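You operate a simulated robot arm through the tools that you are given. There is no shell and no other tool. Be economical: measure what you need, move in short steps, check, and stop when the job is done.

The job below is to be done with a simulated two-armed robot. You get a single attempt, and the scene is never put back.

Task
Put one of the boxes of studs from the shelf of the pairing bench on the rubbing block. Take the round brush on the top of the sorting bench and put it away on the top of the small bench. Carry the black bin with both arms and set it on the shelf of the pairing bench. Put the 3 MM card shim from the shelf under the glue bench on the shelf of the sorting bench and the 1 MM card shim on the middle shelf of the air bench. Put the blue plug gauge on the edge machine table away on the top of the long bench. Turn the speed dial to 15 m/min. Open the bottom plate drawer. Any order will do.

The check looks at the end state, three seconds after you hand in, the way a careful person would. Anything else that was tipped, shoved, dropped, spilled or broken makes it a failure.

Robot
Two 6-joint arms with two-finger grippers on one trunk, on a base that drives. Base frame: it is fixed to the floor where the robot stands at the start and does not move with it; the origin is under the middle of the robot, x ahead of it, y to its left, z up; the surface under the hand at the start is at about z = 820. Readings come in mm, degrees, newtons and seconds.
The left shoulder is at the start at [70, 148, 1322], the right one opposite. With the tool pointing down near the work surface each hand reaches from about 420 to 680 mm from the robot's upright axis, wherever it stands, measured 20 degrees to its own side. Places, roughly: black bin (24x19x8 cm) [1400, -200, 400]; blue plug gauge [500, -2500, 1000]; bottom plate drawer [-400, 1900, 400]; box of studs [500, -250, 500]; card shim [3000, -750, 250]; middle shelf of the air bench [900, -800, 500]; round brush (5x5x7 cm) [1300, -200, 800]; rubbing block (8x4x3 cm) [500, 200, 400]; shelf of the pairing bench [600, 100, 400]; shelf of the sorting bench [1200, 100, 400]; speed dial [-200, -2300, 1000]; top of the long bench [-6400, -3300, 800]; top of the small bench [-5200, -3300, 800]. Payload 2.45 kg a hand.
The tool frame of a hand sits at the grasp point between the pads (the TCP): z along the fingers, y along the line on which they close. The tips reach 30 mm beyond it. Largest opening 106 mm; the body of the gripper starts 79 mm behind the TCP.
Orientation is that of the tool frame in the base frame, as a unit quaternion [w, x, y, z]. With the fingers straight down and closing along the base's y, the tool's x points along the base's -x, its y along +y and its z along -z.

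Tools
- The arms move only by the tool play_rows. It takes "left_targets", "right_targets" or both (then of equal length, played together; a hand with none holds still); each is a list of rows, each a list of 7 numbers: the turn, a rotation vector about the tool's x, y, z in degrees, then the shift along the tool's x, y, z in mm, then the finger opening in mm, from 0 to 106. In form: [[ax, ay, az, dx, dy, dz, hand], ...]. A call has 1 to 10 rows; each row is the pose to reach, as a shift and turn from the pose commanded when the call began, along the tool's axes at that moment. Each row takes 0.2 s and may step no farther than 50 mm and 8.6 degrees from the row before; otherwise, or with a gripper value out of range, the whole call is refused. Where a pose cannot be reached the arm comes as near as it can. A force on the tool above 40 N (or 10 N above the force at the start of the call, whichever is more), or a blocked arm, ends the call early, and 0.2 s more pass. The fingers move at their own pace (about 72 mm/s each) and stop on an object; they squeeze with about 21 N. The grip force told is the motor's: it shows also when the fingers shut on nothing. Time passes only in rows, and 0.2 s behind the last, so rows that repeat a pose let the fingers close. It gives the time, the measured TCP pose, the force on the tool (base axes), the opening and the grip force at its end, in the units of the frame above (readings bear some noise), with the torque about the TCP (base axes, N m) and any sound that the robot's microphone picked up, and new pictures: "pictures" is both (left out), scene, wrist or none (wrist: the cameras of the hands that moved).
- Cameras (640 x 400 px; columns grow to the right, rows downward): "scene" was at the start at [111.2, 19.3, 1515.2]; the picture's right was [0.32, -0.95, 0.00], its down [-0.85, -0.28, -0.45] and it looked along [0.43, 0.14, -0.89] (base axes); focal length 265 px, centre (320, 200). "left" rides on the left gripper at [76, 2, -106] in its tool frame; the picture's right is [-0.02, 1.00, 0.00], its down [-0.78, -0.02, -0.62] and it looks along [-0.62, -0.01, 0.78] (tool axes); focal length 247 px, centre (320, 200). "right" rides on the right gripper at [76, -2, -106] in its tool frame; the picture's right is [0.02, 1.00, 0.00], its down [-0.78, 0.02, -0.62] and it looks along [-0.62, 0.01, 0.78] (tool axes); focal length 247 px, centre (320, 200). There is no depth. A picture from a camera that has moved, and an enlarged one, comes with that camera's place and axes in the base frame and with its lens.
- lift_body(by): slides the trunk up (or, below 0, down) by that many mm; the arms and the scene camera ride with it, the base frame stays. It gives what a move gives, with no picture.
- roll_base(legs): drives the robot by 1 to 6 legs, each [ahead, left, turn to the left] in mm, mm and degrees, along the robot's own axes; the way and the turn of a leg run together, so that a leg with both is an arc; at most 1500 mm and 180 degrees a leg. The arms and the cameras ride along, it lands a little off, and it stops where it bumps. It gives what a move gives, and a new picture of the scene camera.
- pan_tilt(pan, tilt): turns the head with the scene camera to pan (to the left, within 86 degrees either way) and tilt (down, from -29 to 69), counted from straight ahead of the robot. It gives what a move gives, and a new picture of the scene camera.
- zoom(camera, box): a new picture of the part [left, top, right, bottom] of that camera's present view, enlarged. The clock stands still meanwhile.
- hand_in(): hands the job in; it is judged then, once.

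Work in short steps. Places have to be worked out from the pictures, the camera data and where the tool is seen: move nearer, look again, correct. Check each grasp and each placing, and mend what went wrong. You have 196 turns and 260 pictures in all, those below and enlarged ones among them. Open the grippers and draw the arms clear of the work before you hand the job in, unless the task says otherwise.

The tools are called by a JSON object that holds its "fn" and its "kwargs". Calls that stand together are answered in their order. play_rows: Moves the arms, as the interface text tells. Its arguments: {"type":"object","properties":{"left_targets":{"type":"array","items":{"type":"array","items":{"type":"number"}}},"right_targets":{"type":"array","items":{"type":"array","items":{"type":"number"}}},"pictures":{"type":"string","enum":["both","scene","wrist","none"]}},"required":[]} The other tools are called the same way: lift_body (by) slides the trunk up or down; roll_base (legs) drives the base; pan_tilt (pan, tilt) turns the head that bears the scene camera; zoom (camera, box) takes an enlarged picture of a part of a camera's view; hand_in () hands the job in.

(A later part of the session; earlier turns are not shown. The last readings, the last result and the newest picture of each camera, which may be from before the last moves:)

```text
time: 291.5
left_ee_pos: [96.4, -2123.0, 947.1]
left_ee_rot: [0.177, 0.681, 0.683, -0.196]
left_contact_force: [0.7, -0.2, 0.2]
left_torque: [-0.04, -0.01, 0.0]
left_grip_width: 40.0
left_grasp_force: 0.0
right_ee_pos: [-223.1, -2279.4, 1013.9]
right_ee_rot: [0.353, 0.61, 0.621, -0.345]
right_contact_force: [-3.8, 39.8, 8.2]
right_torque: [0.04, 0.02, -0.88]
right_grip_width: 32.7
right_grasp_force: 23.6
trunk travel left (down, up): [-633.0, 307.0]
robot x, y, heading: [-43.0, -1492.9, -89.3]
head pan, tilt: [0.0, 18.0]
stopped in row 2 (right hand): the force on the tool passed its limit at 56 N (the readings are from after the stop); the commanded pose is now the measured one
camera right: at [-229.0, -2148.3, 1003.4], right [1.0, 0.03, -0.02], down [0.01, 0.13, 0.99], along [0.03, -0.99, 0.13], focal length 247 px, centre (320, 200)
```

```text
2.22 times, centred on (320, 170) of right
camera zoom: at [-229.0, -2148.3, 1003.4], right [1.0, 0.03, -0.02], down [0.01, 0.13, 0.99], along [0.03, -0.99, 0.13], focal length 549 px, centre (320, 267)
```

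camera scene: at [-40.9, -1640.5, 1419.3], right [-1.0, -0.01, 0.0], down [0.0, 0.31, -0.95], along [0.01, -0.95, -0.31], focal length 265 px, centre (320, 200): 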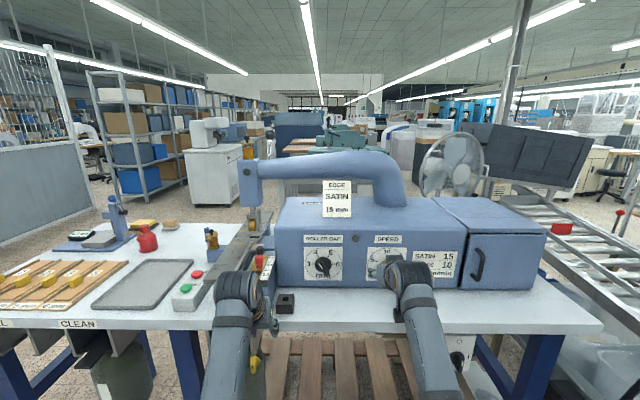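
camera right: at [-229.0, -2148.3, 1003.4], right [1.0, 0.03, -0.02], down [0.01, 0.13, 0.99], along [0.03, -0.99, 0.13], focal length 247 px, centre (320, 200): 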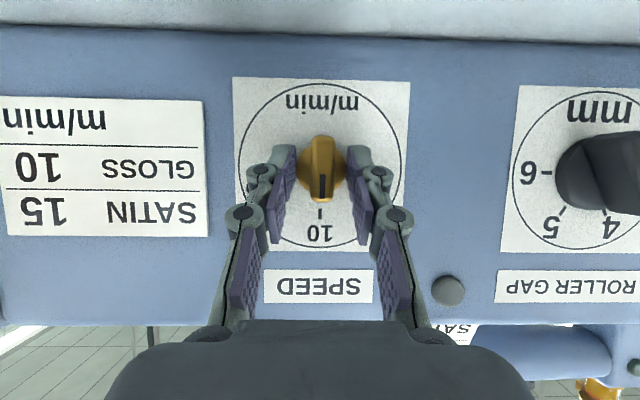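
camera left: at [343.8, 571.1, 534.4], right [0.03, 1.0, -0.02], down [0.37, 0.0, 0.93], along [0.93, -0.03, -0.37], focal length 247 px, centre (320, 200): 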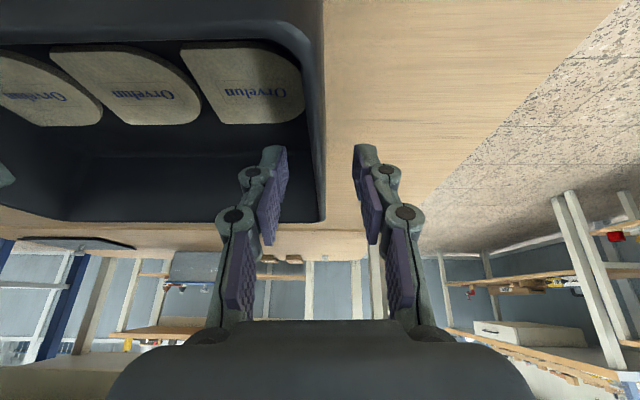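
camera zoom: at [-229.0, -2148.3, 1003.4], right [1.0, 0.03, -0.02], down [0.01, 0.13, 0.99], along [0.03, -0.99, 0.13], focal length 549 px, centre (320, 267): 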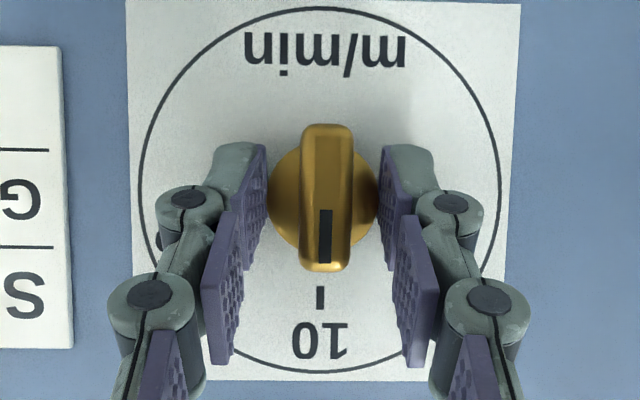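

The tips touched the panel beside the knob base. I back off 9 mm to be at the ridge and close on it.

{"fn": "play_rows", "kwargs": {"right_targets": [[0, 0, 0, 5, 0, -8, 44], [0, 0, 0, 5, 0, -8, 44], [0, 0, 0, 5, 0, -8, 20], [0, 0, 0, 5, 0, -8, 0], [0, 0, 0, 5, 0, -8, 0]], "pictures": "wrist"}}

{"fn": "zoom", "kwargs": {"camera": "right", "box": [220, 80, 420, 260]}}

```text
time: 292.7
left_ee_pos: [97.4, -2131.2, 942.1]
left_ee_rot: [0.175, 0.682, 0.684, -0.194]
left_contact_force: [-0.7, 0.3, 0.7]
left_torque: [0.0, -0.03, 0.02]
left_grip_width: 40.0
left_grasp_force: 0.0
right_ee_pos: [-223.1, -2279.6, 1006.5]
right_ee_rot: [0.35, 0.611, 0.623, -0.342]
right_contact_force: [-3.8, 12.5, -4.7]
right_torque: [0.45, 0.03, -0.33]
right_grip_width: 29.5
right_grasp_force: 45.2
trunk travel left (down, up): [-633.0, 307.0]
robot x, y, heading: [-43.9, -1496.0, -89.3]
head pan, tilt: [0.0, 18.0]
camera right: at [-228.7, -2147.3, 995.8], right [1.0, 0.03, -0.02], down [0.01, 0.12, 0.99], along [0.03, -0.99, 0.12], focal length 247 px, centre (320, 200)
```

right: 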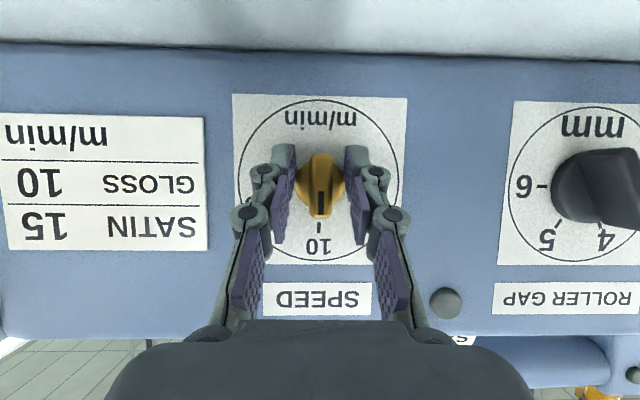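

```text
2.22 times, centred on (320, 170) of right
camera zoom: at [-228.7, -2147.3, 995.8], right [1.0, 0.03, -0.02], down [0.01, 0.12, 0.99], along [0.03, -0.99, 0.12], focal length 549 px, centre (320, 267)
```

zoom: 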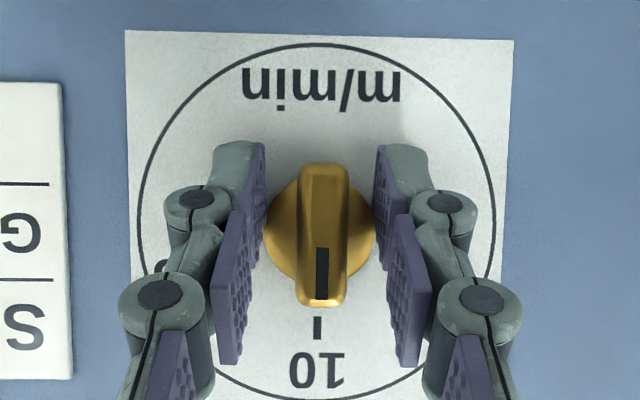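

It clamped the round base instead. I open, back off 12 mm (and up 4), then close on the ridge.

{"fn": "play_rows", "kwargs": {"right_targets": [[0, 0, 0, 0, 0, 0, 44], [0, 0, 0, 0, 0, 0, 44], [0, 0, 0, 2.7, 0, -12.4, 44], [0, 0, 0, 2.7, 0, -12.4, 20], [0, 0, 0, 2.7, 0, -12.4, 0], [0, 0, 0, 2.7, 0, -12.4, 0]], "pictures": "wrist"}}

{"fn": "zoom", "kwargs": {"camera": "right", "box": [220, 80, 420, 260]}}

```text
time: 294.1
left_ee_pos: [97.7, -2130.8, 941.4]
left_ee_rot: [0.175, 0.682, 0.683, -0.193]
left_contact_force: [-0.9, -0.5, -0.4]
left_torque: [0.0, 0.02, 0.0]
left_grip_width: 40.0
left_grasp_force: 0.1
right_ee_pos: [-222.9, -2268.7, 1012.0]
right_ee_rot: [0.35, 0.611, 0.622, -0.342]
right_contact_force: [-4.8, -3.7, 4.7]
right_torque: [0.25, 0.06, -0.45]
right_grip_width: 13.2
right_grasp_force: 39.4
trunk travel left (down, up): [-633.0, 307.0]
robot x, y, heading: [-43.4, -1491.4, -89.2]
head pan, tilt: [0.0, 18.0]
camera right: at [-228.4, -2136.4, 1001.0], right [1.0, 0.03, -0.02], down [0.01, 0.12, 0.99], along [0.03, -0.99, 0.12], focal length 247 px, centre (320, 200)
```

right: 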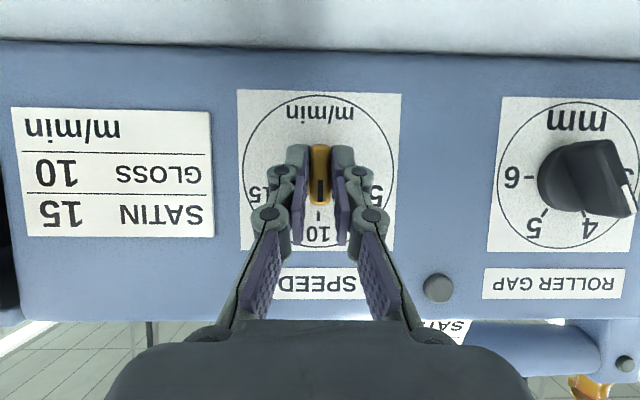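

```text
2.22 times, centred on (320, 170) of right
camera zoom: at [-228.4, -2136.4, 1001.0], right [1.0, 0.03, -0.02], down [0.01, 0.12, 0.99], along [0.03, -0.99, 0.12], focal length 549 px, centre (320, 267)
```

zoom: 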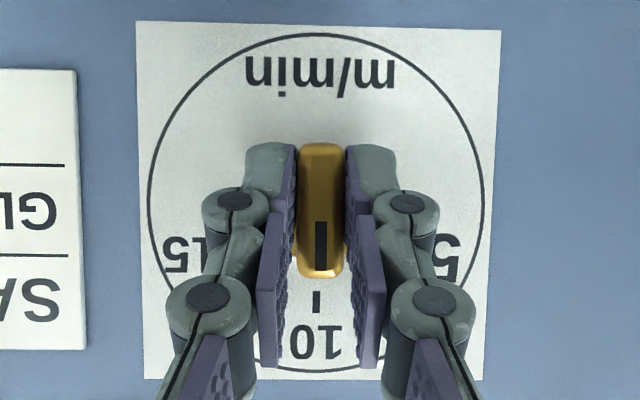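

Now the ridge itself is clamped (13 mm). I rotate the hand 70° clockwise about the knob's axis.

{"fn": "play_rows", "kwargs": {"right_targets": [[-4, -0.2, 6.7, 0.1, -1, 0, 0], [-7.9, -0.4, 13.4, 0.2, -2, 0.1, 0], [-11.8, -0.6, 20.1, 0.5, -3, 0.2, 0], [-15.8, -0.8, 26.8, 0.9, -3.9, 0.5, 0], [-19.8, -1, 33.5, 1.4, -4.7, 0.7, 0], [-23.7, -1.2, 40.2, 2, -5.5, 1.1, 0], [-27.6, -1.4, 46.8, 2.7, -6.1, 1.5, 0], [-31.6, -1.6, 53.6, 3.4, -6.6, 1.9, 0], [-35.6, -1.7, 60.3, 4.2, -7, 2.3, 0], [-35.6, -1.7, 60.3, 4.2, -7, 2.3, 0]], "pictures": "both"}}

{"fn": "zoom", "kwargs": {"camera": "right", "box": [220, 60, 420, 240]}}

```text
time: 296.3
left_ee_pos: [98.4, -2129.8, 941.1]
left_ee_rot: [0.175, 0.681, 0.685, -0.193]
left_contact_force: [-1.0, -0.2, -0.7]
left_torque: [0.03, -0.02, 0.0]
left_grip_width: 40.0
left_grasp_force: 0.0
right_ee_pos: [-228.0, -2266.9, 1006.4]
right_ee_rot: [0.643, 0.7, 0.303, 0.067]
right_contact_force: [-3.9, -3.3, 9.9]
right_torque: [0.0, -0.05, 0.63]
right_grip_width: 12.8
right_grasp_force: 39.2
trunk travel left (down, up): [-633.0, 307.0]
robot x, y, heading: [-43.6, -1491.8, -89.2]
head pan, tilt: [0.0, 18.0]
camera scene: at [-41.6, -1637.3, 1419.5], right [-1.0, -0.01, 0.0], down [0.0, 0.31, -0.95], along [0.01, -0.95, -0.31], focal length 265 px, centre (320, 200)
camera right: at [-219.7, -2136.2, 999.7], right [0.35, 0.02, 0.93], down [-0.93, 0.13, 0.35], along [-0.12, -0.99, 0.07], focal length 247 px, centre (320, 200)
```

scene: 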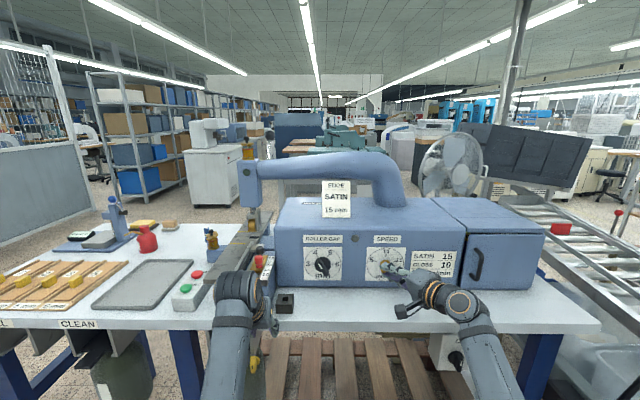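
right: 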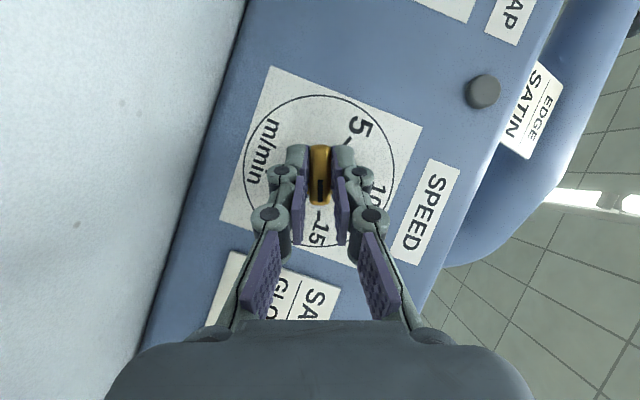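

```text
2.22 times, centred on (320, 150) of right
camera zoom: at [-219.7, -2136.2, 999.7], right [0.35, 0.02, 0.93], down [-0.93, 0.13, 0.35], along [-0.12, -0.99, 0.07], focal length 549 px, centre (320, 311)
```

zoom: 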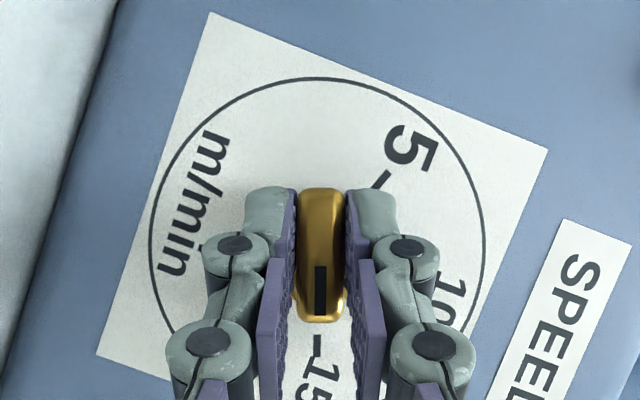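

The index now lines up with the 15 tick. Release and back off straight, then verify.

{"fn": "play_rows", "kwargs": {"right_targets": [[0, 0, 0, 0, 0, 0, 20], [0, 0, 0, 0, 0, 0, 40], [0, 0, 0, 0, 0, 0, 50], [0, 0, 0, 15, 0, -26, 50], [0, 0, 0, 25, 0, -45, 50]], "pictures": "wrist"}}

{"fn": "zoom", "kwargs": {"camera": "scene", "box": [340, 220, 440, 290]}}

```text
time: 297.5
left_ee_pos: [98.7, -2130.4, 940.9]
left_ee_rot: [0.174, 0.681, 0.685, -0.193]
left_contact_force: [-0.1, -0.6, -0.1]
left_torque: [-0.02, -0.02, -0.03]
left_grip_width: 39.9
left_grasp_force: 0.0
right_ee_pos: [-229.1, -2215.0, 1004.8]
right_ee_rot: [0.641, 0.701, 0.304, 0.067]
right_contact_force: [-0.5, 0.7, 0.0]
right_torque: [0.02, 0.02, 0.03]
right_grip_width: 50.0
right_grasp_force: 0.0
trunk travel left (down, up): [-633.0, 307.0]
robot x, y, heading: [-41.7, -1493.7, -89.2]
head pan, tilt: [0.0, 18.0]
camera right: at [-221.1, -2083.7, 997.3], right [0.36, 0.02, 0.93], down [-0.93, 0.13, 0.35], along [-0.12, -0.99, 0.07], focal length 247 px, centre (320, 200)
```

right: 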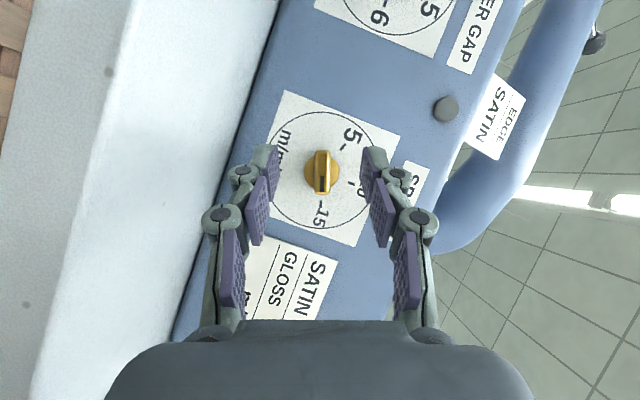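

```text
5.71 times, centred on (390, 255) of scene
camera zoom: at [-41.4, -1638.0, 1419.5], right [-1.0, -0.01, 0.0], down [0.0, 0.31, -0.95], along [0.01, -0.95, -0.31], focal length 1516 px, centre (-80, -114)
```

zoom: 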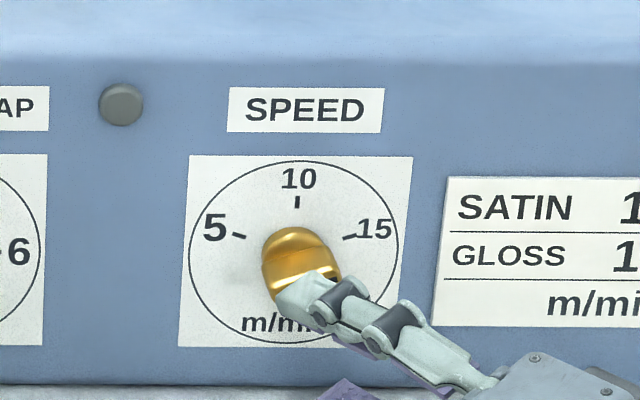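

Quick enlarged check of the dial.

{"fn": "zoom", "kwargs": {"camera": "right", "box": [260, 80, 410, 250]}}

{"fn": "pan_tilt", "kwargs": {"pan": 30, "tilt": 40}}

```text
2.35 times, centred on (335, 165) of right
camera zoom: at [-221.1, -2083.7, 997.3], right [0.36, 0.02, 0.93], down [-0.93, 0.13, 0.35], along [-0.12, -0.99, 0.07], focal length 581 px, centre (285, 282)
```

zoom: 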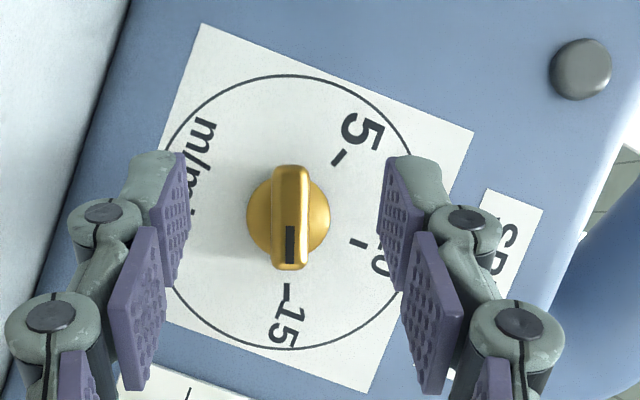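

```text
time: 298.4
left_ee_pos: [99.3, -2131.5, 940.9]
left_ee_rot: [0.174, 0.681, 0.684, -0.193]
left_contact_force: [0.6, 0.8, 0.6]
left_torque: [-0.01, 0.01, -0.01]
left_grip_width: 40.2
left_grasp_force: 0.1
right_ee_pos: [-229.0, -2215.6, 1003.9]
right_ee_rot: [0.643, 0.7, 0.303, 0.068]
right_contact_force: [-0.3, 0.3, -0.3]
right_torque: [-0.01, -0.01, 0.01]
right_grip_width: 50.2
right_grasp_force: 0.1
trunk travel left (down, up): [-633.0, 307.0]
robot x, y, heading: [-46.4, -1497.3, -89.5]
head pan, tilt: [30.0, 40.0]
camera scene: at [0.9, -1618.3, 1384.8], right [-0.86, -0.51, 0.0], down [-0.33, 0.55, -0.77], along [0.39, -0.66, -0.64], focal length 265 px, centre (320, 200)
```

scene: 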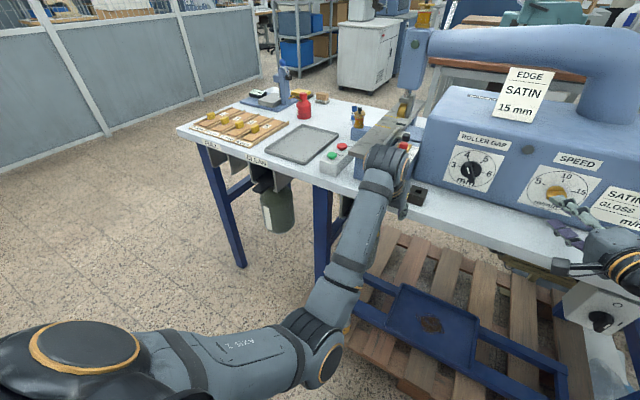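

The dial reads 15. Now find the blue plug gauge on the table.

{"fn": "zoom", "kwargs": {"camera": "scene", "box": [170, 50, 430, 210]}}

```text
2.46 times, centred on (300, 130) of scene
camera zoom: at [0.9, -1618.3, 1384.8], right [-0.86, -0.51, 0.0], down [-0.33, 0.55, -0.77], along [0.39, -0.66, -0.64], focal length 653 px, centre (369, 372)
```

zoom: 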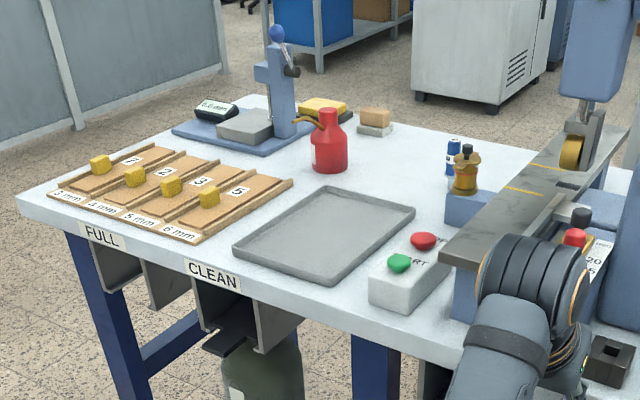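

The gauge (blue/white cylinder) stands near (433,−2636) behind the amber oiler – best reached from behind the table later, on the way out. First fetch the brush with the left hand: back off, square the right hand again, then go round to the sorting bench.

{"fn": "roll_base", "kwargs": {"legs": [[90, 0, 0], [-20, 0, 0]]}}

```text
time: 299.4
left_ee_pos: [101.8, -2168.6, 944.8]
left_ee_rot: [0.173, 0.681, 0.686, -0.191]
left_contact_force: [-0.2, 8.7, 5.5]
left_torque: [0.14, 0.04, -0.05]
left_grip_width: 44.6
left_grasp_force: 1.4
right_ee_pos: [-229.3, -2255.2, 1005.5]
right_ee_rot: [0.643, 0.7, 0.304, 0.067]
right_contact_force: [0.0, -0.1, 0.4]
right_torque: [0.03, -0.01, 0.0]
right_grip_width: 49.9
right_grasp_force: 0.2
trunk travel left (down, up): [-633.0, 307.0]
robot x, y, heading: [-45.4, -1535.9, -89.4]
head pan, tilt: [30.0, 40.0]
stopped in leg 1: the force on the tool passed its limit at 87 N (the readings are from after the stop); the commanded pose is now the measured one
camera scene: at [1.3, -1657.3, 1384.9], right [-0.86, -0.51, 0.0], down [-0.33, 0.55, -0.77], along [0.39, -0.66, -0.64], focal length 265 px, centre (320, 200)
```

scene: 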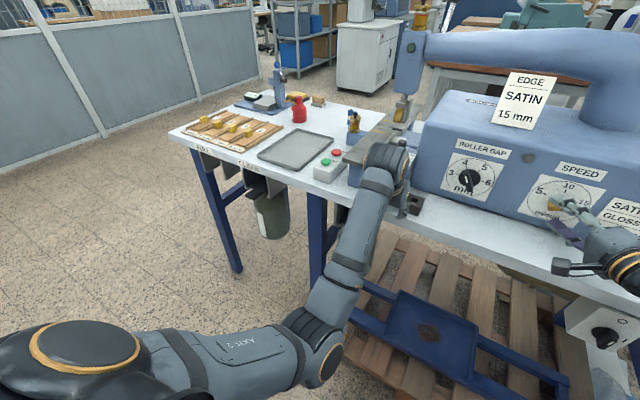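

I drove the wrong way — the left hand bumped the table. I back off at once and inspect.

{"fn": "roll_base", "kwargs": {"legs": [[-140, 0, 0]]}}

{"fn": "zoom", "kwargs": {"camera": "scene", "box": [240, 60, 560, 260]}}

{"fn": "zoom", "kwargs": {"camera": "left", "box": [0, 0, 640, 400]}}

```text
time: 300.7
left_ee_pos: [98.1, -2031.5, 943.5]
left_ee_rot: [0.173, 0.681, 0.685, -0.19]
left_contact_force: [-0.3, 0.8, -0.2]
left_torque: [-0.03, -0.02, 0.01]
left_grip_width: 39.9
left_grasp_force: 0.1
right_ee_pos: [-232.4, -2118.5, 1002.8]
right_ee_rot: [0.642, 0.701, 0.303, 0.066]
right_contact_force: [-0.5, 0.2, 0.4]
right_torque: [0.0, -0.02, 0.0]
right_grip_width: 49.7
right_grasp_force: 0.1
trunk travel left (down, up): [-633.0, 307.0]
robot x, y, heading: [-44.0, -1397.2, -89.3]
head pan, tilt: [30.0, 40.0]
camera scene: at [-0.4, -1521.0, 1384.7], right [-0.86, -0.51, 0.0], down [-0.33, 0.55, -0.77], along [0.39, -0.66, -0.64], focal length 265 px, centre (320, 200)
```

scene: 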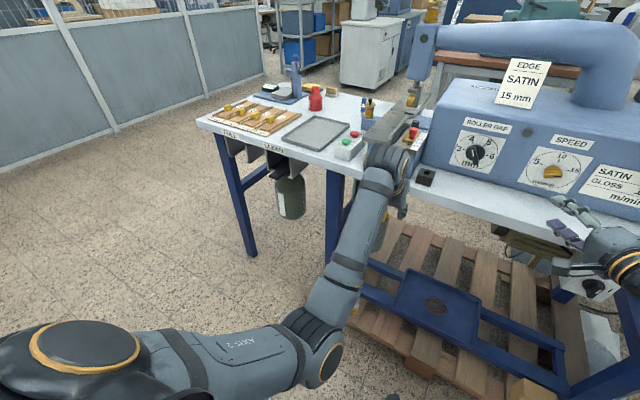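

```text
2.00 times, centred on (400, 160) of scene
camera zoom: at [-0.4, -1521.0, 1384.7], right [-0.86, -0.51, 0.0], down [-0.33, 0.55, -0.77], along [0.39, -0.66, -0.64], focal length 530 px, centre (160, 280)
```

zoom: 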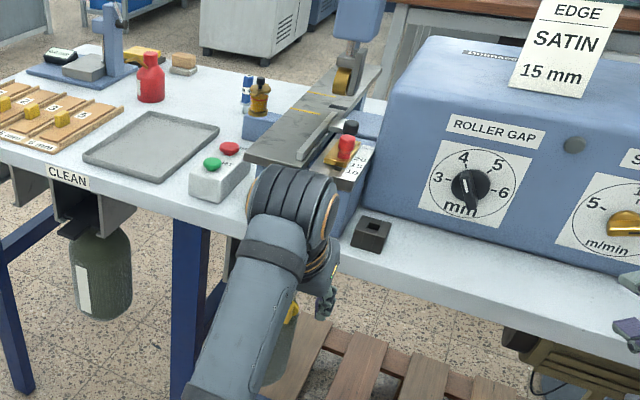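

```text
1.00 times, centred on (320, 200) of left (not enlarged: the box is as wide or as high as the picture)
camera zoom: at [101.4, -1913.3, 997.3], right [1.0, -0.02, -0.01], down [0.01, -0.37, 0.93], along [-0.02, -0.93, -0.37], focal length 247 px, centre (320, 200)
```

zoom: 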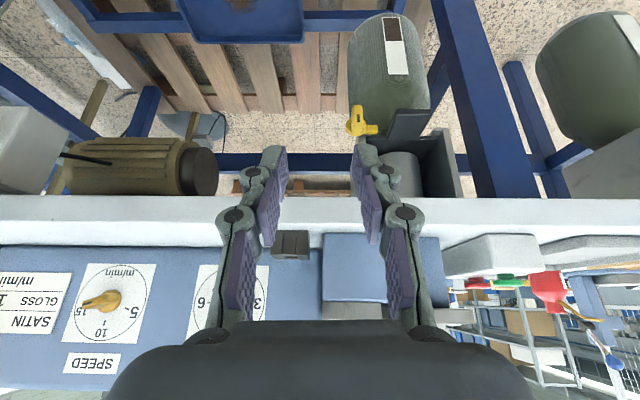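

Only the table edge was touched (nothing displaced; dial still at 15). I square the right hand again, then turn left to heading 0 and drive to the far side.

{"fn": "play_rows", "kwargs": {"right_targets": [[4, 0.2, -6.7, 0, 0, 0, 60], [7.9, 0.4, -13.4, 0, 0, 0, 60], [11.8, 0.6, -20.1, 0, 0, 0, 60], [15.8, 0.8, -26.8, 0, 0, 0, 60], [19.8, 1, -33.5, 0, 0, 0, 60], [23.7, 1.2, -40.2, 0, 0, 0, 60], [27.6, 1.4, -46.8, 0, 0, 0, 60], [31.6, 1.6, -53.6, 0, 0, 0, 60], [35.6, 1.7, -60.3, 0, 0, 0, 60]], "pictures": "none"}}

{"fn": "roll_base", "kwargs": {"legs": [[0, 0, 89.3], [1100, 0, 0], [1100, 0, 0]]}}

```text
time: 302.7
left_ee_pos: [99.4, -2032.0, 942.3]
left_ee_rot: [0.173, 0.68, 0.686, -0.191]
left_contact_force: [-0.2, -0.9, -0.1]
left_torque: [0.02, 0.01, 0.01]
left_grip_width: 39.9
left_grasp_force: 0.0
right_ee_pos: [-231.2, -2118.6, 1002.5]
right_ee_rot: [0.349, 0.61, 0.624, -0.342]
right_contact_force: [0.0, 0.1, 0.6]
right_torque: [0.0, 0.02, -0.02]
right_grip_width: 60.3
right_grasp_force: 0.0
trunk travel left (down, up): [-633.0, 307.0]
robot x, y, heading: [-42.0, -1399.2, -89.1]
head pan, tilt: [30.0, 40.0]
```

```text
time: 317.3
left_ee_pos: [2781.1, -1239.1, 942.3]
left_ee_rot: [0.258, -0.009, 0.966, -0.011]
left_contact_force: [-0.2, 0.6, 0.4]
left_torque: [-0.04, -0.01, 0.02]
left_grip_width: 39.8
left_grasp_force: 0.0
right_ee_pos: [2870.7, -1566.5, 1004.2]
right_ee_rot: [0.488, -0.014, 0.873, 0.01]
right_contact_force: [-0.1, 0.2, 0.5]
right_torque: [0.01, 0.03, 0.01]
right_grip_width: 60.0
right_grasp_force: 0.0
trunk travel left (down, up): [-633.0, 307.0]
robot x, y, heading: [2148.2, -1390.5, 1.1]
head pan, tilt: [30.0, 40.0]
camera scene: at [2272.0, -1343.9, 1384.7], right [0.52, -0.85, 0.0], down [-0.55, -0.33, -0.77], along [0.65, 0.4, -0.64], focal length 265 px, centre (320, 200)
```

scene: 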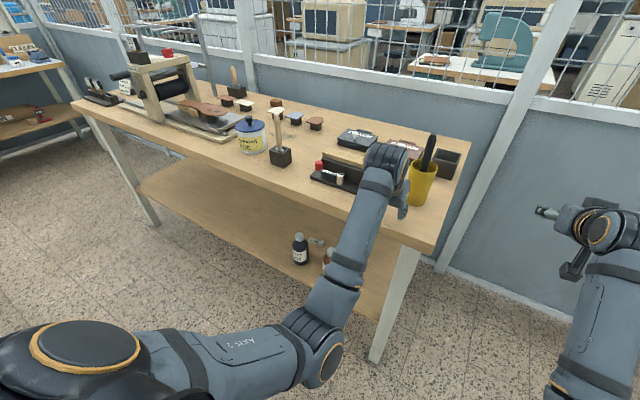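

I back away from the glue bench, turn 180° in the free area, and go up the aisle to the brush.

{"fn": "roll_base", "kwargs": {"legs": [[-150, -480, -1.1], [0, 0, 179]]}}

```text
time: 327.5
left_ee_pos: [1351.2, -1962.9, 943.3]
left_ee_rot: [-0.024, 0.966, -0.041, -0.255]
left_contact_force: [-1.0, 0.3, 0.8]
left_torque: [-0.04, 0.02, -0.01]
left_grip_width: 40.2
left_grasp_force: 0.0
right_ee_pos: [1295.0, -1627.7, 1003.9]
right_ee_rot: [-0.016, 0.872, -0.031, -0.489]
right_contact_force: [-0.1, 0.3, -1.0]
right_torque: [0.02, -0.03, -0.01]
right_grip_width: 60.0
right_grasp_force: 0.0
trunk travel left (down, up): [-633.0, 307.0]
robot x, y, heading: [1996.5, -1877.5, 175.2]
head pan, tilt: [30.0, 40.0]
camera scene: at [1870.9, -1912.3, 1384.7], right [-0.43, 0.9, 0.0], down [0.58, 0.28, -0.77], along [-0.69, -0.33, -0.64], focal length 265 px, centre (320, 200)
```

scene: 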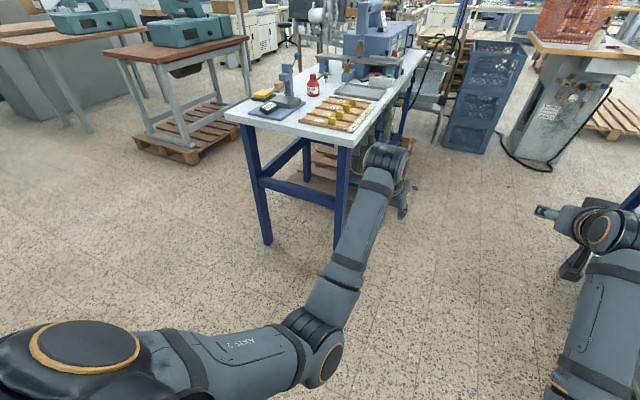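

Correct heading, back to x≈2340, and strafe up to y≈−190.

{"fn": "roll_base", "kwargs": {"legs": [[-350, 0, 4.8], [0, -840, 0], [0, -840, 0]]}}

{"fn": "pan_tilt", "kwargs": {"pan": 0, "tilt": 35}}

{"fn": "zoom", "kwargs": {"camera": "scene", "box": [220, 60, 460, 210]}}

```text
time: 337.9
left_ee_pos: [1707.4, -352.0, 942.1]
left_ee_rot: [-0.016, 0.966, -0.01, -0.257]
left_contact_force: [0.5, 0.7, 0.2]
left_torque: [-0.01, -0.01, -0.02]
left_grip_width: 40.2
left_grasp_force: 0.0
right_ee_pos: [1630.3, -19.2, 1003.7]
right_ee_rot: [-0.001, 0.873, -0.004, -0.489]
right_contact_force: [0.2, -0.1, 0.2]
right_torque: [0.02, -0.02, 0.0]
right_grip_width: 59.9
right_grasp_force: 0.0
trunk travel left (down, up): [-633.0, 307.0]
robot x, y, heading: [2350.8, -225.7, 178.9]
head pan, tilt: [30.0, 40.0]
camera scene: at [2223.3, -267.2, 1384.7], right [-0.49, 0.87, 0.0], down [0.56, 0.31, -0.77], along [-0.67, -0.37, -0.64], focal length 265 px, centre (320, 200)
```

scene: 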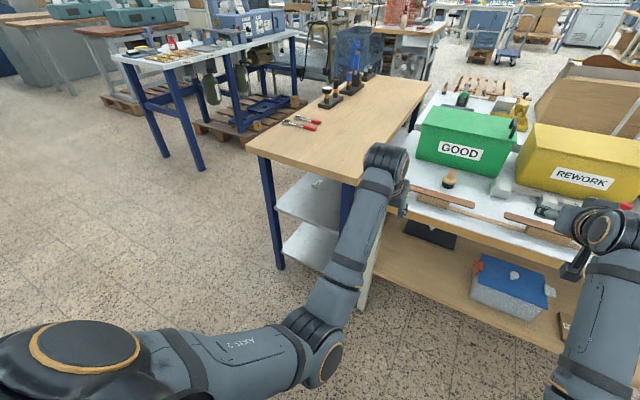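

```text
time: 338.8
left_ee_pos: [1709.3, -351.9, 942.8]
left_ee_rot: [-0.016, 0.966, -0.011, -0.257]
left_contact_force: [0.4, 0.3, 0.6]
left_torque: [0.03, 0.02, -0.02]
left_grip_width: 40.0
left_grasp_force: 0.1
right_ee_pos: [1630.1, -19.5, 1003.3]
right_ee_rot: [-0.002, 0.873, -0.005, -0.488]
right_contact_force: [0.1, -1.1, 0.3]
right_torque: [-0.02, 0.03, -0.01]
right_grip_width: 60.0
right_grasp_force: 0.0
trunk travel left (down, up): [-633.0, 307.0]
robot x, y, heading: [2343.9, -227.7, 179.2]
head pan, tilt: [0.0, 35.0]
camera scene: at [2209.6, -224.8, 1392.3], right [0.02, 1.0, 0.0], down [0.57, -0.01, -0.82], along [-0.82, 0.01, -0.57], focal length 265 px, centre (320, 200)
```

scene: 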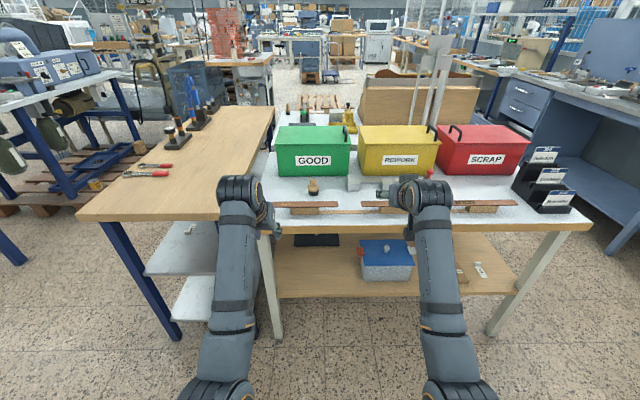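

```text
2.67 times, centred on (340, 135) of scene
camera zoom: at [2209.6, -224.8, 1392.3], right [0.02, 1.0, 0.0], down [0.57, -0.01, -0.82], along [-0.82, 0.01, -0.57], focal length 707 px, centre (267, 373)
```

zoom: 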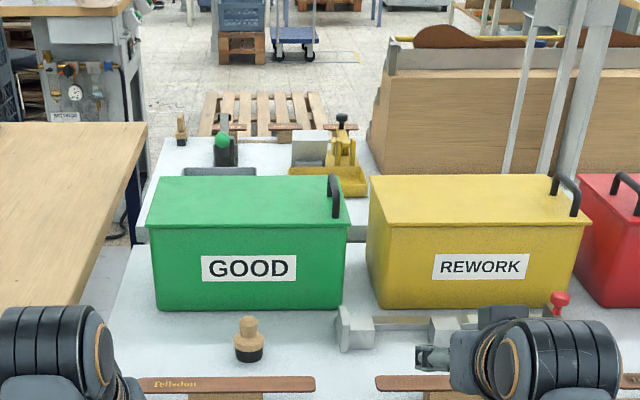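

The brush (wooden knob on black bristles) is at ≈(1318,−243) on top z≈797. I raise the right hand out of the way, extend the left, strafe right 105 and go ahead 260.

{"fn": "play_rows", "kwargs": {"left_targets": [[0, 0, 0, -23, 0, 25, 76], [0, 0, 0, -45, 0, 49, 76], [0, 0, 0, -67, 0, 73, 76]], "right_targets": [[0, 0, 0, -7, 0, -28, 60], [0, 0, 0, -14, 0, -56, 60], [0, 0, 0, -21, 0, -83, 60]], "pictures": "none"}}

{"fn": "roll_base", "kwargs": {"legs": [[0, -105, 0.8], [230, 0, 0]]}}

{"fn": "zoom", "kwargs": {"camera": "left", "box": [0, 0, 640, 400]}}

```text
time: 339.6
left_ee_pos: [1612.1, -347.4, 913.1]
left_ee_rot: [-0.016, 0.966, -0.01, -0.256]
left_contact_force: [-0.6, 0.3, 0.4]
left_torque: [-0.02, 0.0, 0.0]
left_grip_width: 75.8
left_grasp_force: 0.1
right_ee_pos: [1690.5, -21.4, 1066.1]
right_ee_rot: [-0.001, 0.873, -0.004, -0.488]
right_contact_force: [0.7, -0.2, 0.9]
right_torque: [0.02, -0.01, -0.01]
right_grip_width: 59.8
right_grasp_force: 0.1
trunk travel left (down, up): [-633.0, 307.0]
robot x, y, heading: [2348.7, -225.4, 178.9]
head pan, tilt: [0.0, 35.0]
```

```text
time: 342.1
left_ee_pos: [1384.0, -248.0, 915.0]
left_ee_rot: [-0.016, 0.966, -0.008, -0.258]
left_contact_force: [0.7, 0.7, -0.7]
left_torque: [0.02, -0.01, 0.0]
left_grip_width: 75.9
left_grasp_force: 0.0
right_ee_pos: [1458.9, 80.9, 1066.7]
right_ee_rot: [0.001, 0.872, 0.0, -0.489]
right_contact_force: [-0.9, 0.3, -0.1]
right_torque: [-0.03, 0.0, 0.02]
right_grip_width: 60.0
right_grasp_force: 0.1
trunk travel left (down, up): [-633.0, 307.0]
robot x, y, heading: [2118.3, -119.5, 179.6]
head pan, tilt: [0.0, 35.0]
camera scene: at [1979.9, -118.3, 1392.3], right [0.01, 1.0, 0.0], down [0.57, 0.0, -0.82], along [-0.82, 0.01, -0.57], focal length 265 px, centre (320, 200)
```

scene: 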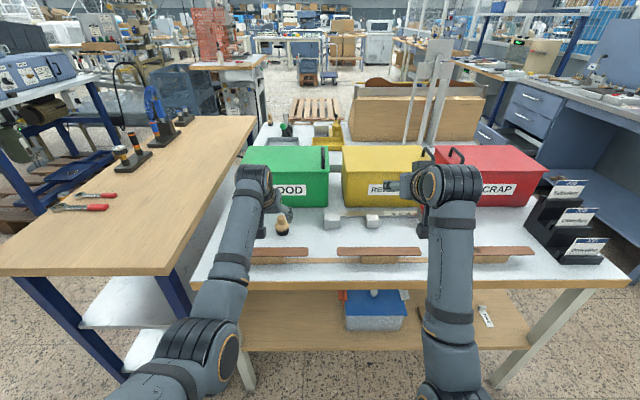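

```text
1.00 times, centred on (320, 200) of left (not enlarged: the box is as wide or as high as the picture)
camera zoom: at [1503.5, -253.5, 969.2], right [-0.04, -1.0, -0.01], down [-0.37, 0.0, 0.93], along [-0.93, 0.04, -0.37], focal length 247 px, centre (320, 200)
```

zoom: 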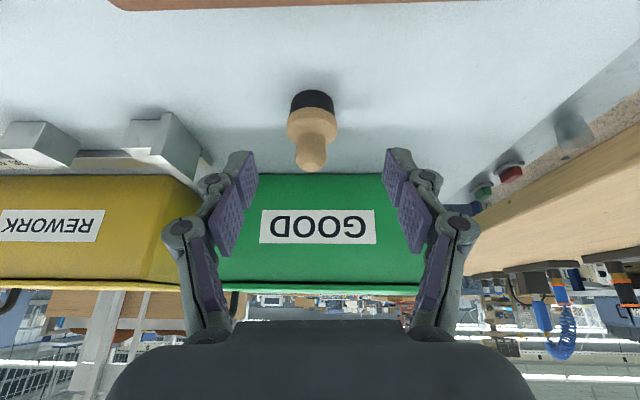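

Brush centre ≈(1314,−238), handle top z≈867. I drive ahead 50 and then lower onto the handle.

{"fn": "roll_base", "kwargs": {"legs": [[50, 0, 0]]}}

{"fn": "play_rows", "kwargs": {"left_targets": [[0, 0, 0, 8, -9, 26, 60], [0, 0, 0, 14, -9, 46, 60]], "pictures": "wrist"}}

```text
time: 343.1
left_ee_pos: [1335.1, -246.8, 915.1]
left_ee_rot: [-0.015, 0.966, -0.006, -0.257]
left_contact_force: [0.0, 0.0, -0.5]
left_torque: [-0.02, 0.01, -0.02]
left_grip_width: 76.2
left_grasp_force: 0.0
right_ee_pos: [1410.1, 80.3, 1067.2]
right_ee_rot: [0.002, 0.872, 0.001, -0.489]
right_contact_force: [-0.2, 0.5, -0.4]
right_torque: [0.01, -0.04, 0.0]
right_grip_width: 59.9
right_grasp_force: 0.1
trunk travel left (down, up): [-633.0, 307.0]
robot x, y, heading: [2070.0, -116.4, 179.5]
head pan, tilt: [0.0, 35.0]
camera scene: at [1931.5, -117.9, 1392.5], right [0.01, 1.0, 0.0], down [0.57, 0.0, -0.82], along [-0.82, 0.01, -0.57], focal length 265 px, centre (320, 200)
```

scene: 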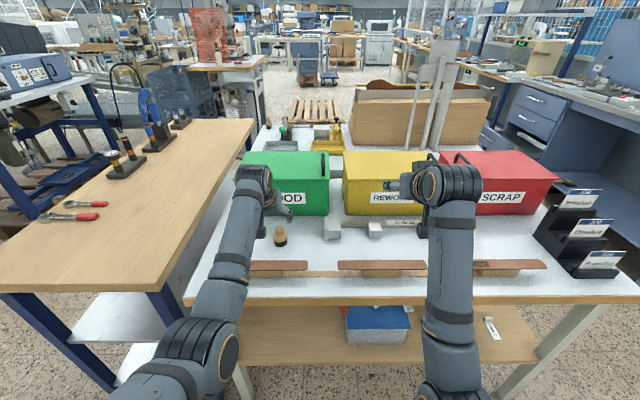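

```text
time: 343.7
left_ee_pos: [1321.8, -237.5, 866.7]
left_ee_rot: [-0.015, 0.966, -0.005, -0.258]
left_contact_force: [-0.4, 0.3, 0.0]
left_torque: [0.01, -0.04, 0.02]
left_grip_width: 59.9
left_grasp_force: 0.1
right_ee_pos: [1407.7, 80.4, 1064.8]
right_ee_rot: [0.001, 0.873, 0.0, -0.489]
right_contact_force: [0.2, 0.0, 0.3]
right_torque: [0.0, 0.03, -0.01]
right_grip_width: 59.9
right_grasp_force: 0.1
trunk travel left (down, up): [-633.0, 307.0]
robot x, y, heading: [2066.4, -117.9, 179.5]
head pan, tilt: [0.0, 35.0]
camera left: at [1442.0, -242.9, 921.7], right [-0.04, -1.0, -0.02], down [-0.37, 0.0, 0.93], along [-0.93, 0.04, -0.37], focal length 247 px, centre (320, 200)
```

left: 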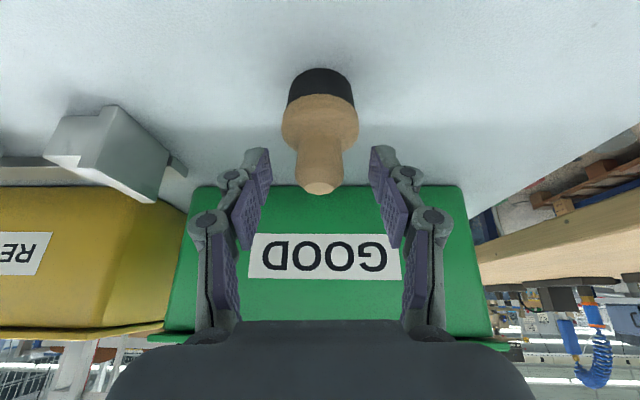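

The handle is between the fingertips. I close and lift.

{"fn": "play_rows", "kwargs": {"left_targets": [[0, 0, 0, 1.5, 0, 2.5, 40], [0, 0, 0, 1.5, 0, 2.5, 15], [0, 0, 0, 1.5, 0, 2.5, 10], [0, 0, 0, 1.5, 0, 2.5, 10], [0, 0, 0, -18, 0, -32, 10], [0, 0, 0, -38, 0, -66, 10]], "pictures": "wrist"}}

```text
time: 345.1
left_ee_pos: [1323.3, -238.0, 945.4]
left_ee_rot: [-0.015, 0.967, -0.006, -0.255]
left_contact_force: [-0.5, -0.9, -0.3]
left_torque: [-0.02, 0.01, -0.04]
left_grip_width: 24.3
left_grasp_force: 21.2
right_ee_pos: [1409.8, 81.3, 1067.0]
right_ee_rot: [0.001, 0.872, 0.0, -0.49]
right_contact_force: [0.2, -0.4, 0.0]
right_torque: [0.03, -0.02, 0.02]
right_grip_width: 60.2
right_grasp_force: 0.0
trunk travel left (down, up): [-633.0, 307.0]
robot x, y, heading: [2065.9, -119.0, 179.8]
head pan, tilt: [0.0, 35.0]
camera left: at [1443.4, -244.6, 999.8], right [-0.04, -1.0, -0.01], down [-0.37, 0.0, 0.93], along [-0.93, 0.04, -0.37], focal length 247 px, centre (320, 200)
```

left: 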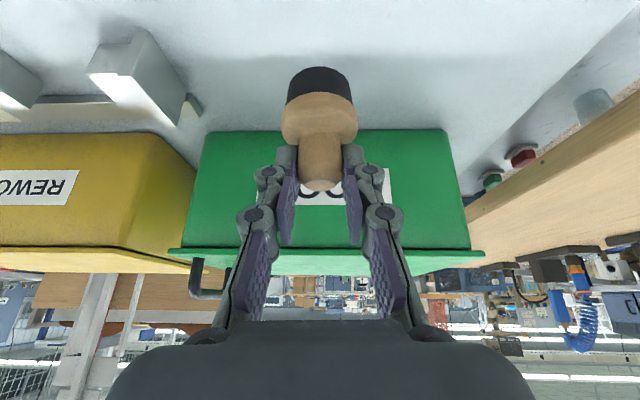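

Brush held (24 mm). I pull the left hand in a bit and drive down the aisle, out to (≈2350,−2800), and turn to heading 90°.

{"fn": "roll_base", "kwargs": {"legs": [[-285, 0, 0], [0, 890, 0], [0, 890, 0], [0, 900, 0], [0, 0, -90]]}}

{"fn": "play_rows", "kwargs": {"left_targets": [[0, 0, 0, 39, 0, -22, 10], [0, 0, 0, 78, 0, -45, 10]], "pictures": "none"}}

{"fn": "pan_tilt", "kwargs": {"pan": 60, "tilt": 25}}

```text
time: 364.0
left_ee_pos: [2288.8, -2072.1, 944.6]
left_ee_rot: [0.192, -0.679, 0.687, 0.171]
left_contact_force: [0.0, 0.9, -1.0]
left_torque: [0.01, -0.04, -0.01]
left_grip_width: 23.9
left_grasp_force: 21.2
right_ee_pos: [2608.5, -2160.0, 1066.8]
right_ee_rot: [0.345, -0.617, 0.617, 0.346]
right_contact_force: [0.0, 1.1, 0.3]
right_torque: [0.01, -0.01, 0.01]
right_grip_width: 60.2
right_grasp_force: 0.0
trunk travel left (down, up): [-633.0, 307.0]
robot x, y, heading: [2406.9, -2816.9, 89.5]
head pan, tilt: [0.0, 35.0]
camera scene: at [2411.2, -2679.3, 1392.3], right [1.0, -0.01, 0.0], down [0.0, -0.57, -0.82], along [0.01, 0.82, -0.57], focal length 265 px, centre (320, 200)
```

scene: 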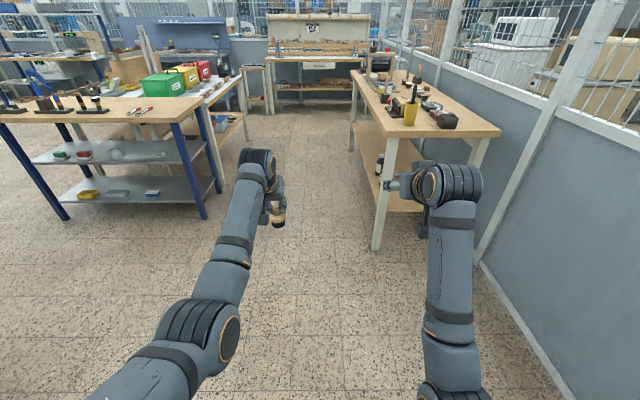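

```text
time: 364.6
left_ee_pos: [2286.3, -2164.2, 944.7]
left_ee_rot: [0.194, -0.678, 0.688, 0.171]
left_contact_force: [0.2, -0.9, 0.0]
left_torque: [0.0, 0.01, -0.03]
left_grip_width: 24.3
left_grasp_force: 20.9
right_ee_pos: [2608.0, -2160.6, 1066.4]
right_ee_rot: [0.345, -0.617, 0.617, 0.347]
right_contact_force: [0.0, 0.7, -0.7]
right_torque: [-0.02, 0.03, 0.01]
right_grip_width: 59.7
right_grasp_force: 0.0
trunk travel left (down, up): [-633.0, 307.0]
robot x, y, heading: [2409.0, -2815.6, 89.3]
head pan, tilt: [0.0, 35.0]
```

```text
time: 365.9
left_ee_pos: [2285.5, -2161.7, 944.0]
left_ee_rot: [0.192, -0.68, 0.687, 0.171]
left_contact_force: [-0.2, 1.0, -0.3]
left_torque: [0.0, 0.0, -0.01]
left_grip_width: 24.4
left_grasp_force: 21.5
right_ee_pos: [2608.6, -2159.9, 1065.3]
right_ee_rot: [-0.344, 0.617, -0.617, -0.347]
right_contact_force: [-0.2, 0.8, -0.2]
right_torque: [0.0, 0.01, -0.02]
right_grip_width: 59.8
right_grasp_force: 0.0
trunk travel left (down, up): [-633.0, 307.0]
robot x, y, heading: [2407.9, -2815.4, 89.8]
head pan, tilt: [60.0, 25.0]
camera scene: at [2331.1, -2720.6, 1408.0], right [0.51, 0.86, 0.0], down [0.36, -0.21, -0.91], along [-0.78, 0.46, -0.42], focal length 265 px, centre (320, 200)
```

scene: 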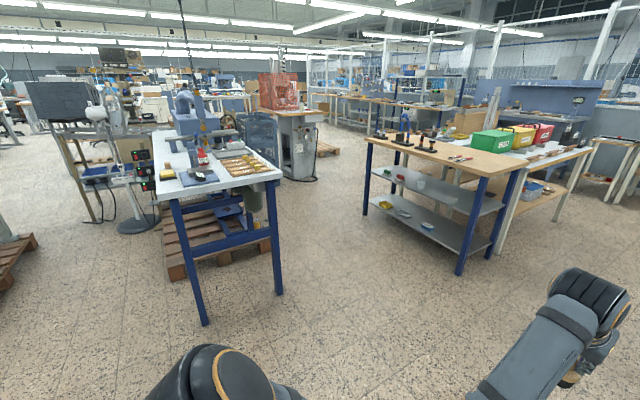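

Behind the table it is free (a stand is far off at x≈−720). I back up to y≈−3560 and strafe left to x≈240, facing the table's rear.

{"fn": "roll_base", "kwargs": {"legs": [[-745, 0, 0], [0, 1080, 0], [0, 1080, 0]]}}

{"fn": "pan_tilt", "kwargs": {"pan": 0, "tilt": 35}}

{"fn": "zoom", "kwargs": {"camera": "scene", "box": [240, 60, 520, 235]}}

```text
time: 379.2
left_ee_pos: [274.5, -2777.9, 950.5]
left_ee_rot: [0.203, -0.66, 0.703, 0.17]
left_contact_force: [1.2, -4.2, 9.7]
left_torque: [-0.05, -0.05, -0.05]
left_grip_width: 8.7
left_grasp_force: 0.1
right_ee_pos: [596.9, -2793.2, 1067.7]
right_ee_rot: [0.354, -0.602, 0.631, 0.337]
right_contact_force: [-0.9, 0.6, -0.3]
right_torque: [-0.01, -0.04, -0.04]
right_grip_width: 60.0
right_grasp_force: 0.1
trunk travel left (down, up): [-633.0, 307.0]
robot x, y, heading: [365.0, -3439.0, 86.5]
head pan, tilt: [60.0, 25.0]
stopped in leg 3: the force on the tool passed its limit at 82 N (the readings are from after the stop); the commanded pose is now the measured one
camera scene: at [290.2, -3340.6, 1407.7], right [0.55, 0.84, 0.0], down [0.36, -0.23, -0.91], along [-0.76, 0.5, -0.42], focal length 265 px, centre (320, 200)
```

scene: 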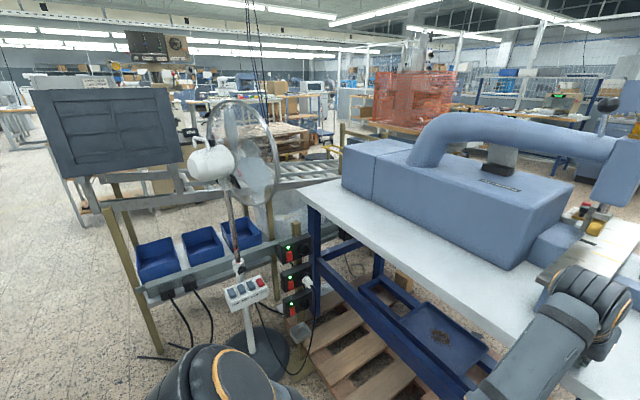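

```text
time: 380.5
left_ee_pos: [277.1, -2779.5, 951.4]
left_ee_rot: [0.202, -0.66, 0.703, 0.171]
left_contact_force: [0.5, 4.4, 16.0]
left_torque: [0.22, 0.17, -0.01]
left_grip_width: 9.1
left_grasp_force: 0.1
right_ee_pos: [599.7, -2793.8, 1068.1]
right_ee_rot: [0.354, -0.6, 0.633, 0.337]
right_contact_force: [-1.1, -0.4, -0.1]
right_torque: [0.01, 0.02, -0.01]
right_grip_width: 60.2
right_grasp_force: 0.0
trunk travel left (down, up): [-633.0, 307.0]
robot x, y, heading: [366.2, -3443.0, 86.7]
head pan, tilt: [0.0, 35.0]
camera scene: at [376.0, -3303.9, 1392.6], right [1.0, -0.06, 0.0], down [-0.03, -0.57, -0.82], along [0.05, 0.82, -0.57], focal length 265 px, centre (320, 200)
```

scene: 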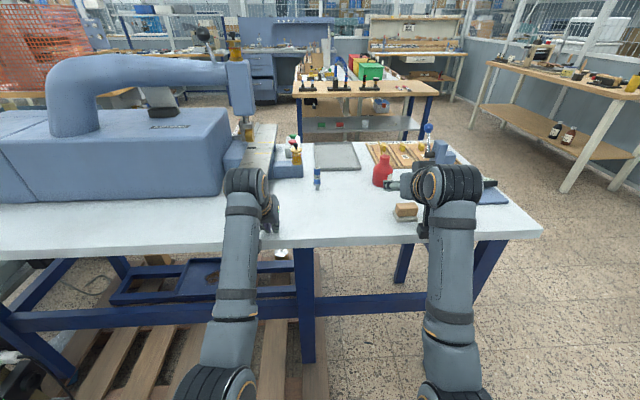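

```text
2.29 times, centred on (380, 148) of scene
camera zoom: at [376.0, -3303.9, 1392.6], right [1.0, -0.06, 0.0], down [-0.03, -0.57, -0.82], along [0.05, 0.82, -0.57], focal length 606 px, centre (183, 320)
```

zoom: 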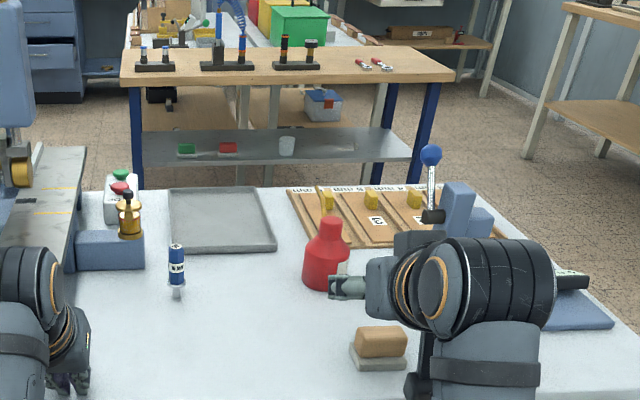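

The left hand ran into the table and lost the brush. I look for it with the left camera and the scene camera.

{"fn": "zoom", "kwargs": {"camera": "left", "box": [0, 0, 640, 400]}}

{"fn": "pan_tilt", "kwargs": {"pan": -10, "tilt": 60}}

```text
1.00 times, centred on (320, 200) of left (not enlarged: the box is as wide or as high as the picture)
camera zoom: at [266.8, -2899.1, 1003.2], right [-1.0, 0.09, -0.01], down [0.02, 0.36, 0.93], along [0.09, 0.93, -0.36], focal length 247 px, centre (320, 200)
```

zoom: 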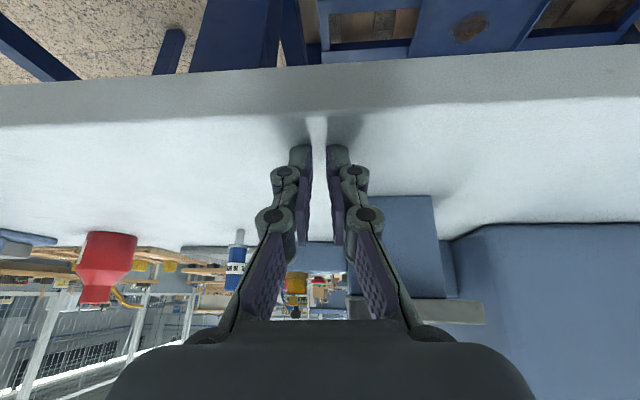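

```text
time: 381.4
left_ee_pos: [277.5, -2778.2, 951.3]
left_ee_rot: [0.202, -0.66, 0.703, 0.171]
left_contact_force: [-0.7, 5.2, 20.3]
left_torque: [0.31, 0.11, 0.02]
left_grip_width: 8.7
left_grasp_force: 0.0
right_ee_pos: [599.5, -2792.6, 1067.8]
right_ee_rot: [0.354, -0.601, 0.632, 0.338]
right_contact_force: [-0.1, -0.8, -0.9]
right_torque: [-0.01, 0.0, 0.0]
right_grip_width: 60.1
right_grasp_force: 0.0
trunk travel left (down, up): [-633.0, 307.0]
robot x, y, heading: [365.9, -3439.6, 86.7]
head pan, tilt: [-10.0, 60.0]
camera scene: at [386.3, -3327.1, 1358.3], right [0.97, -0.23, 0.0], down [-0.2, -0.84, -0.5], along [0.12, 0.49, -0.86], focal length 265 px, centre (320, 200)
```

scene: 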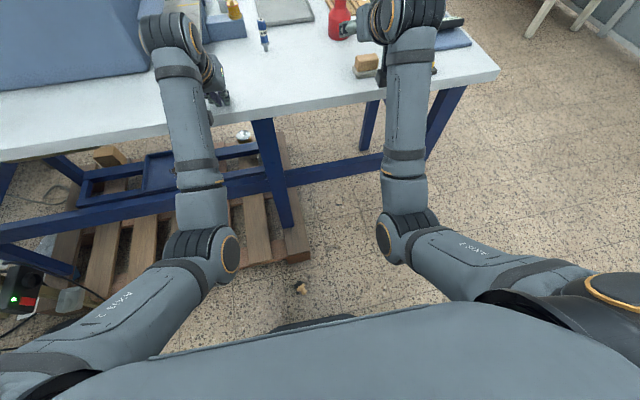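

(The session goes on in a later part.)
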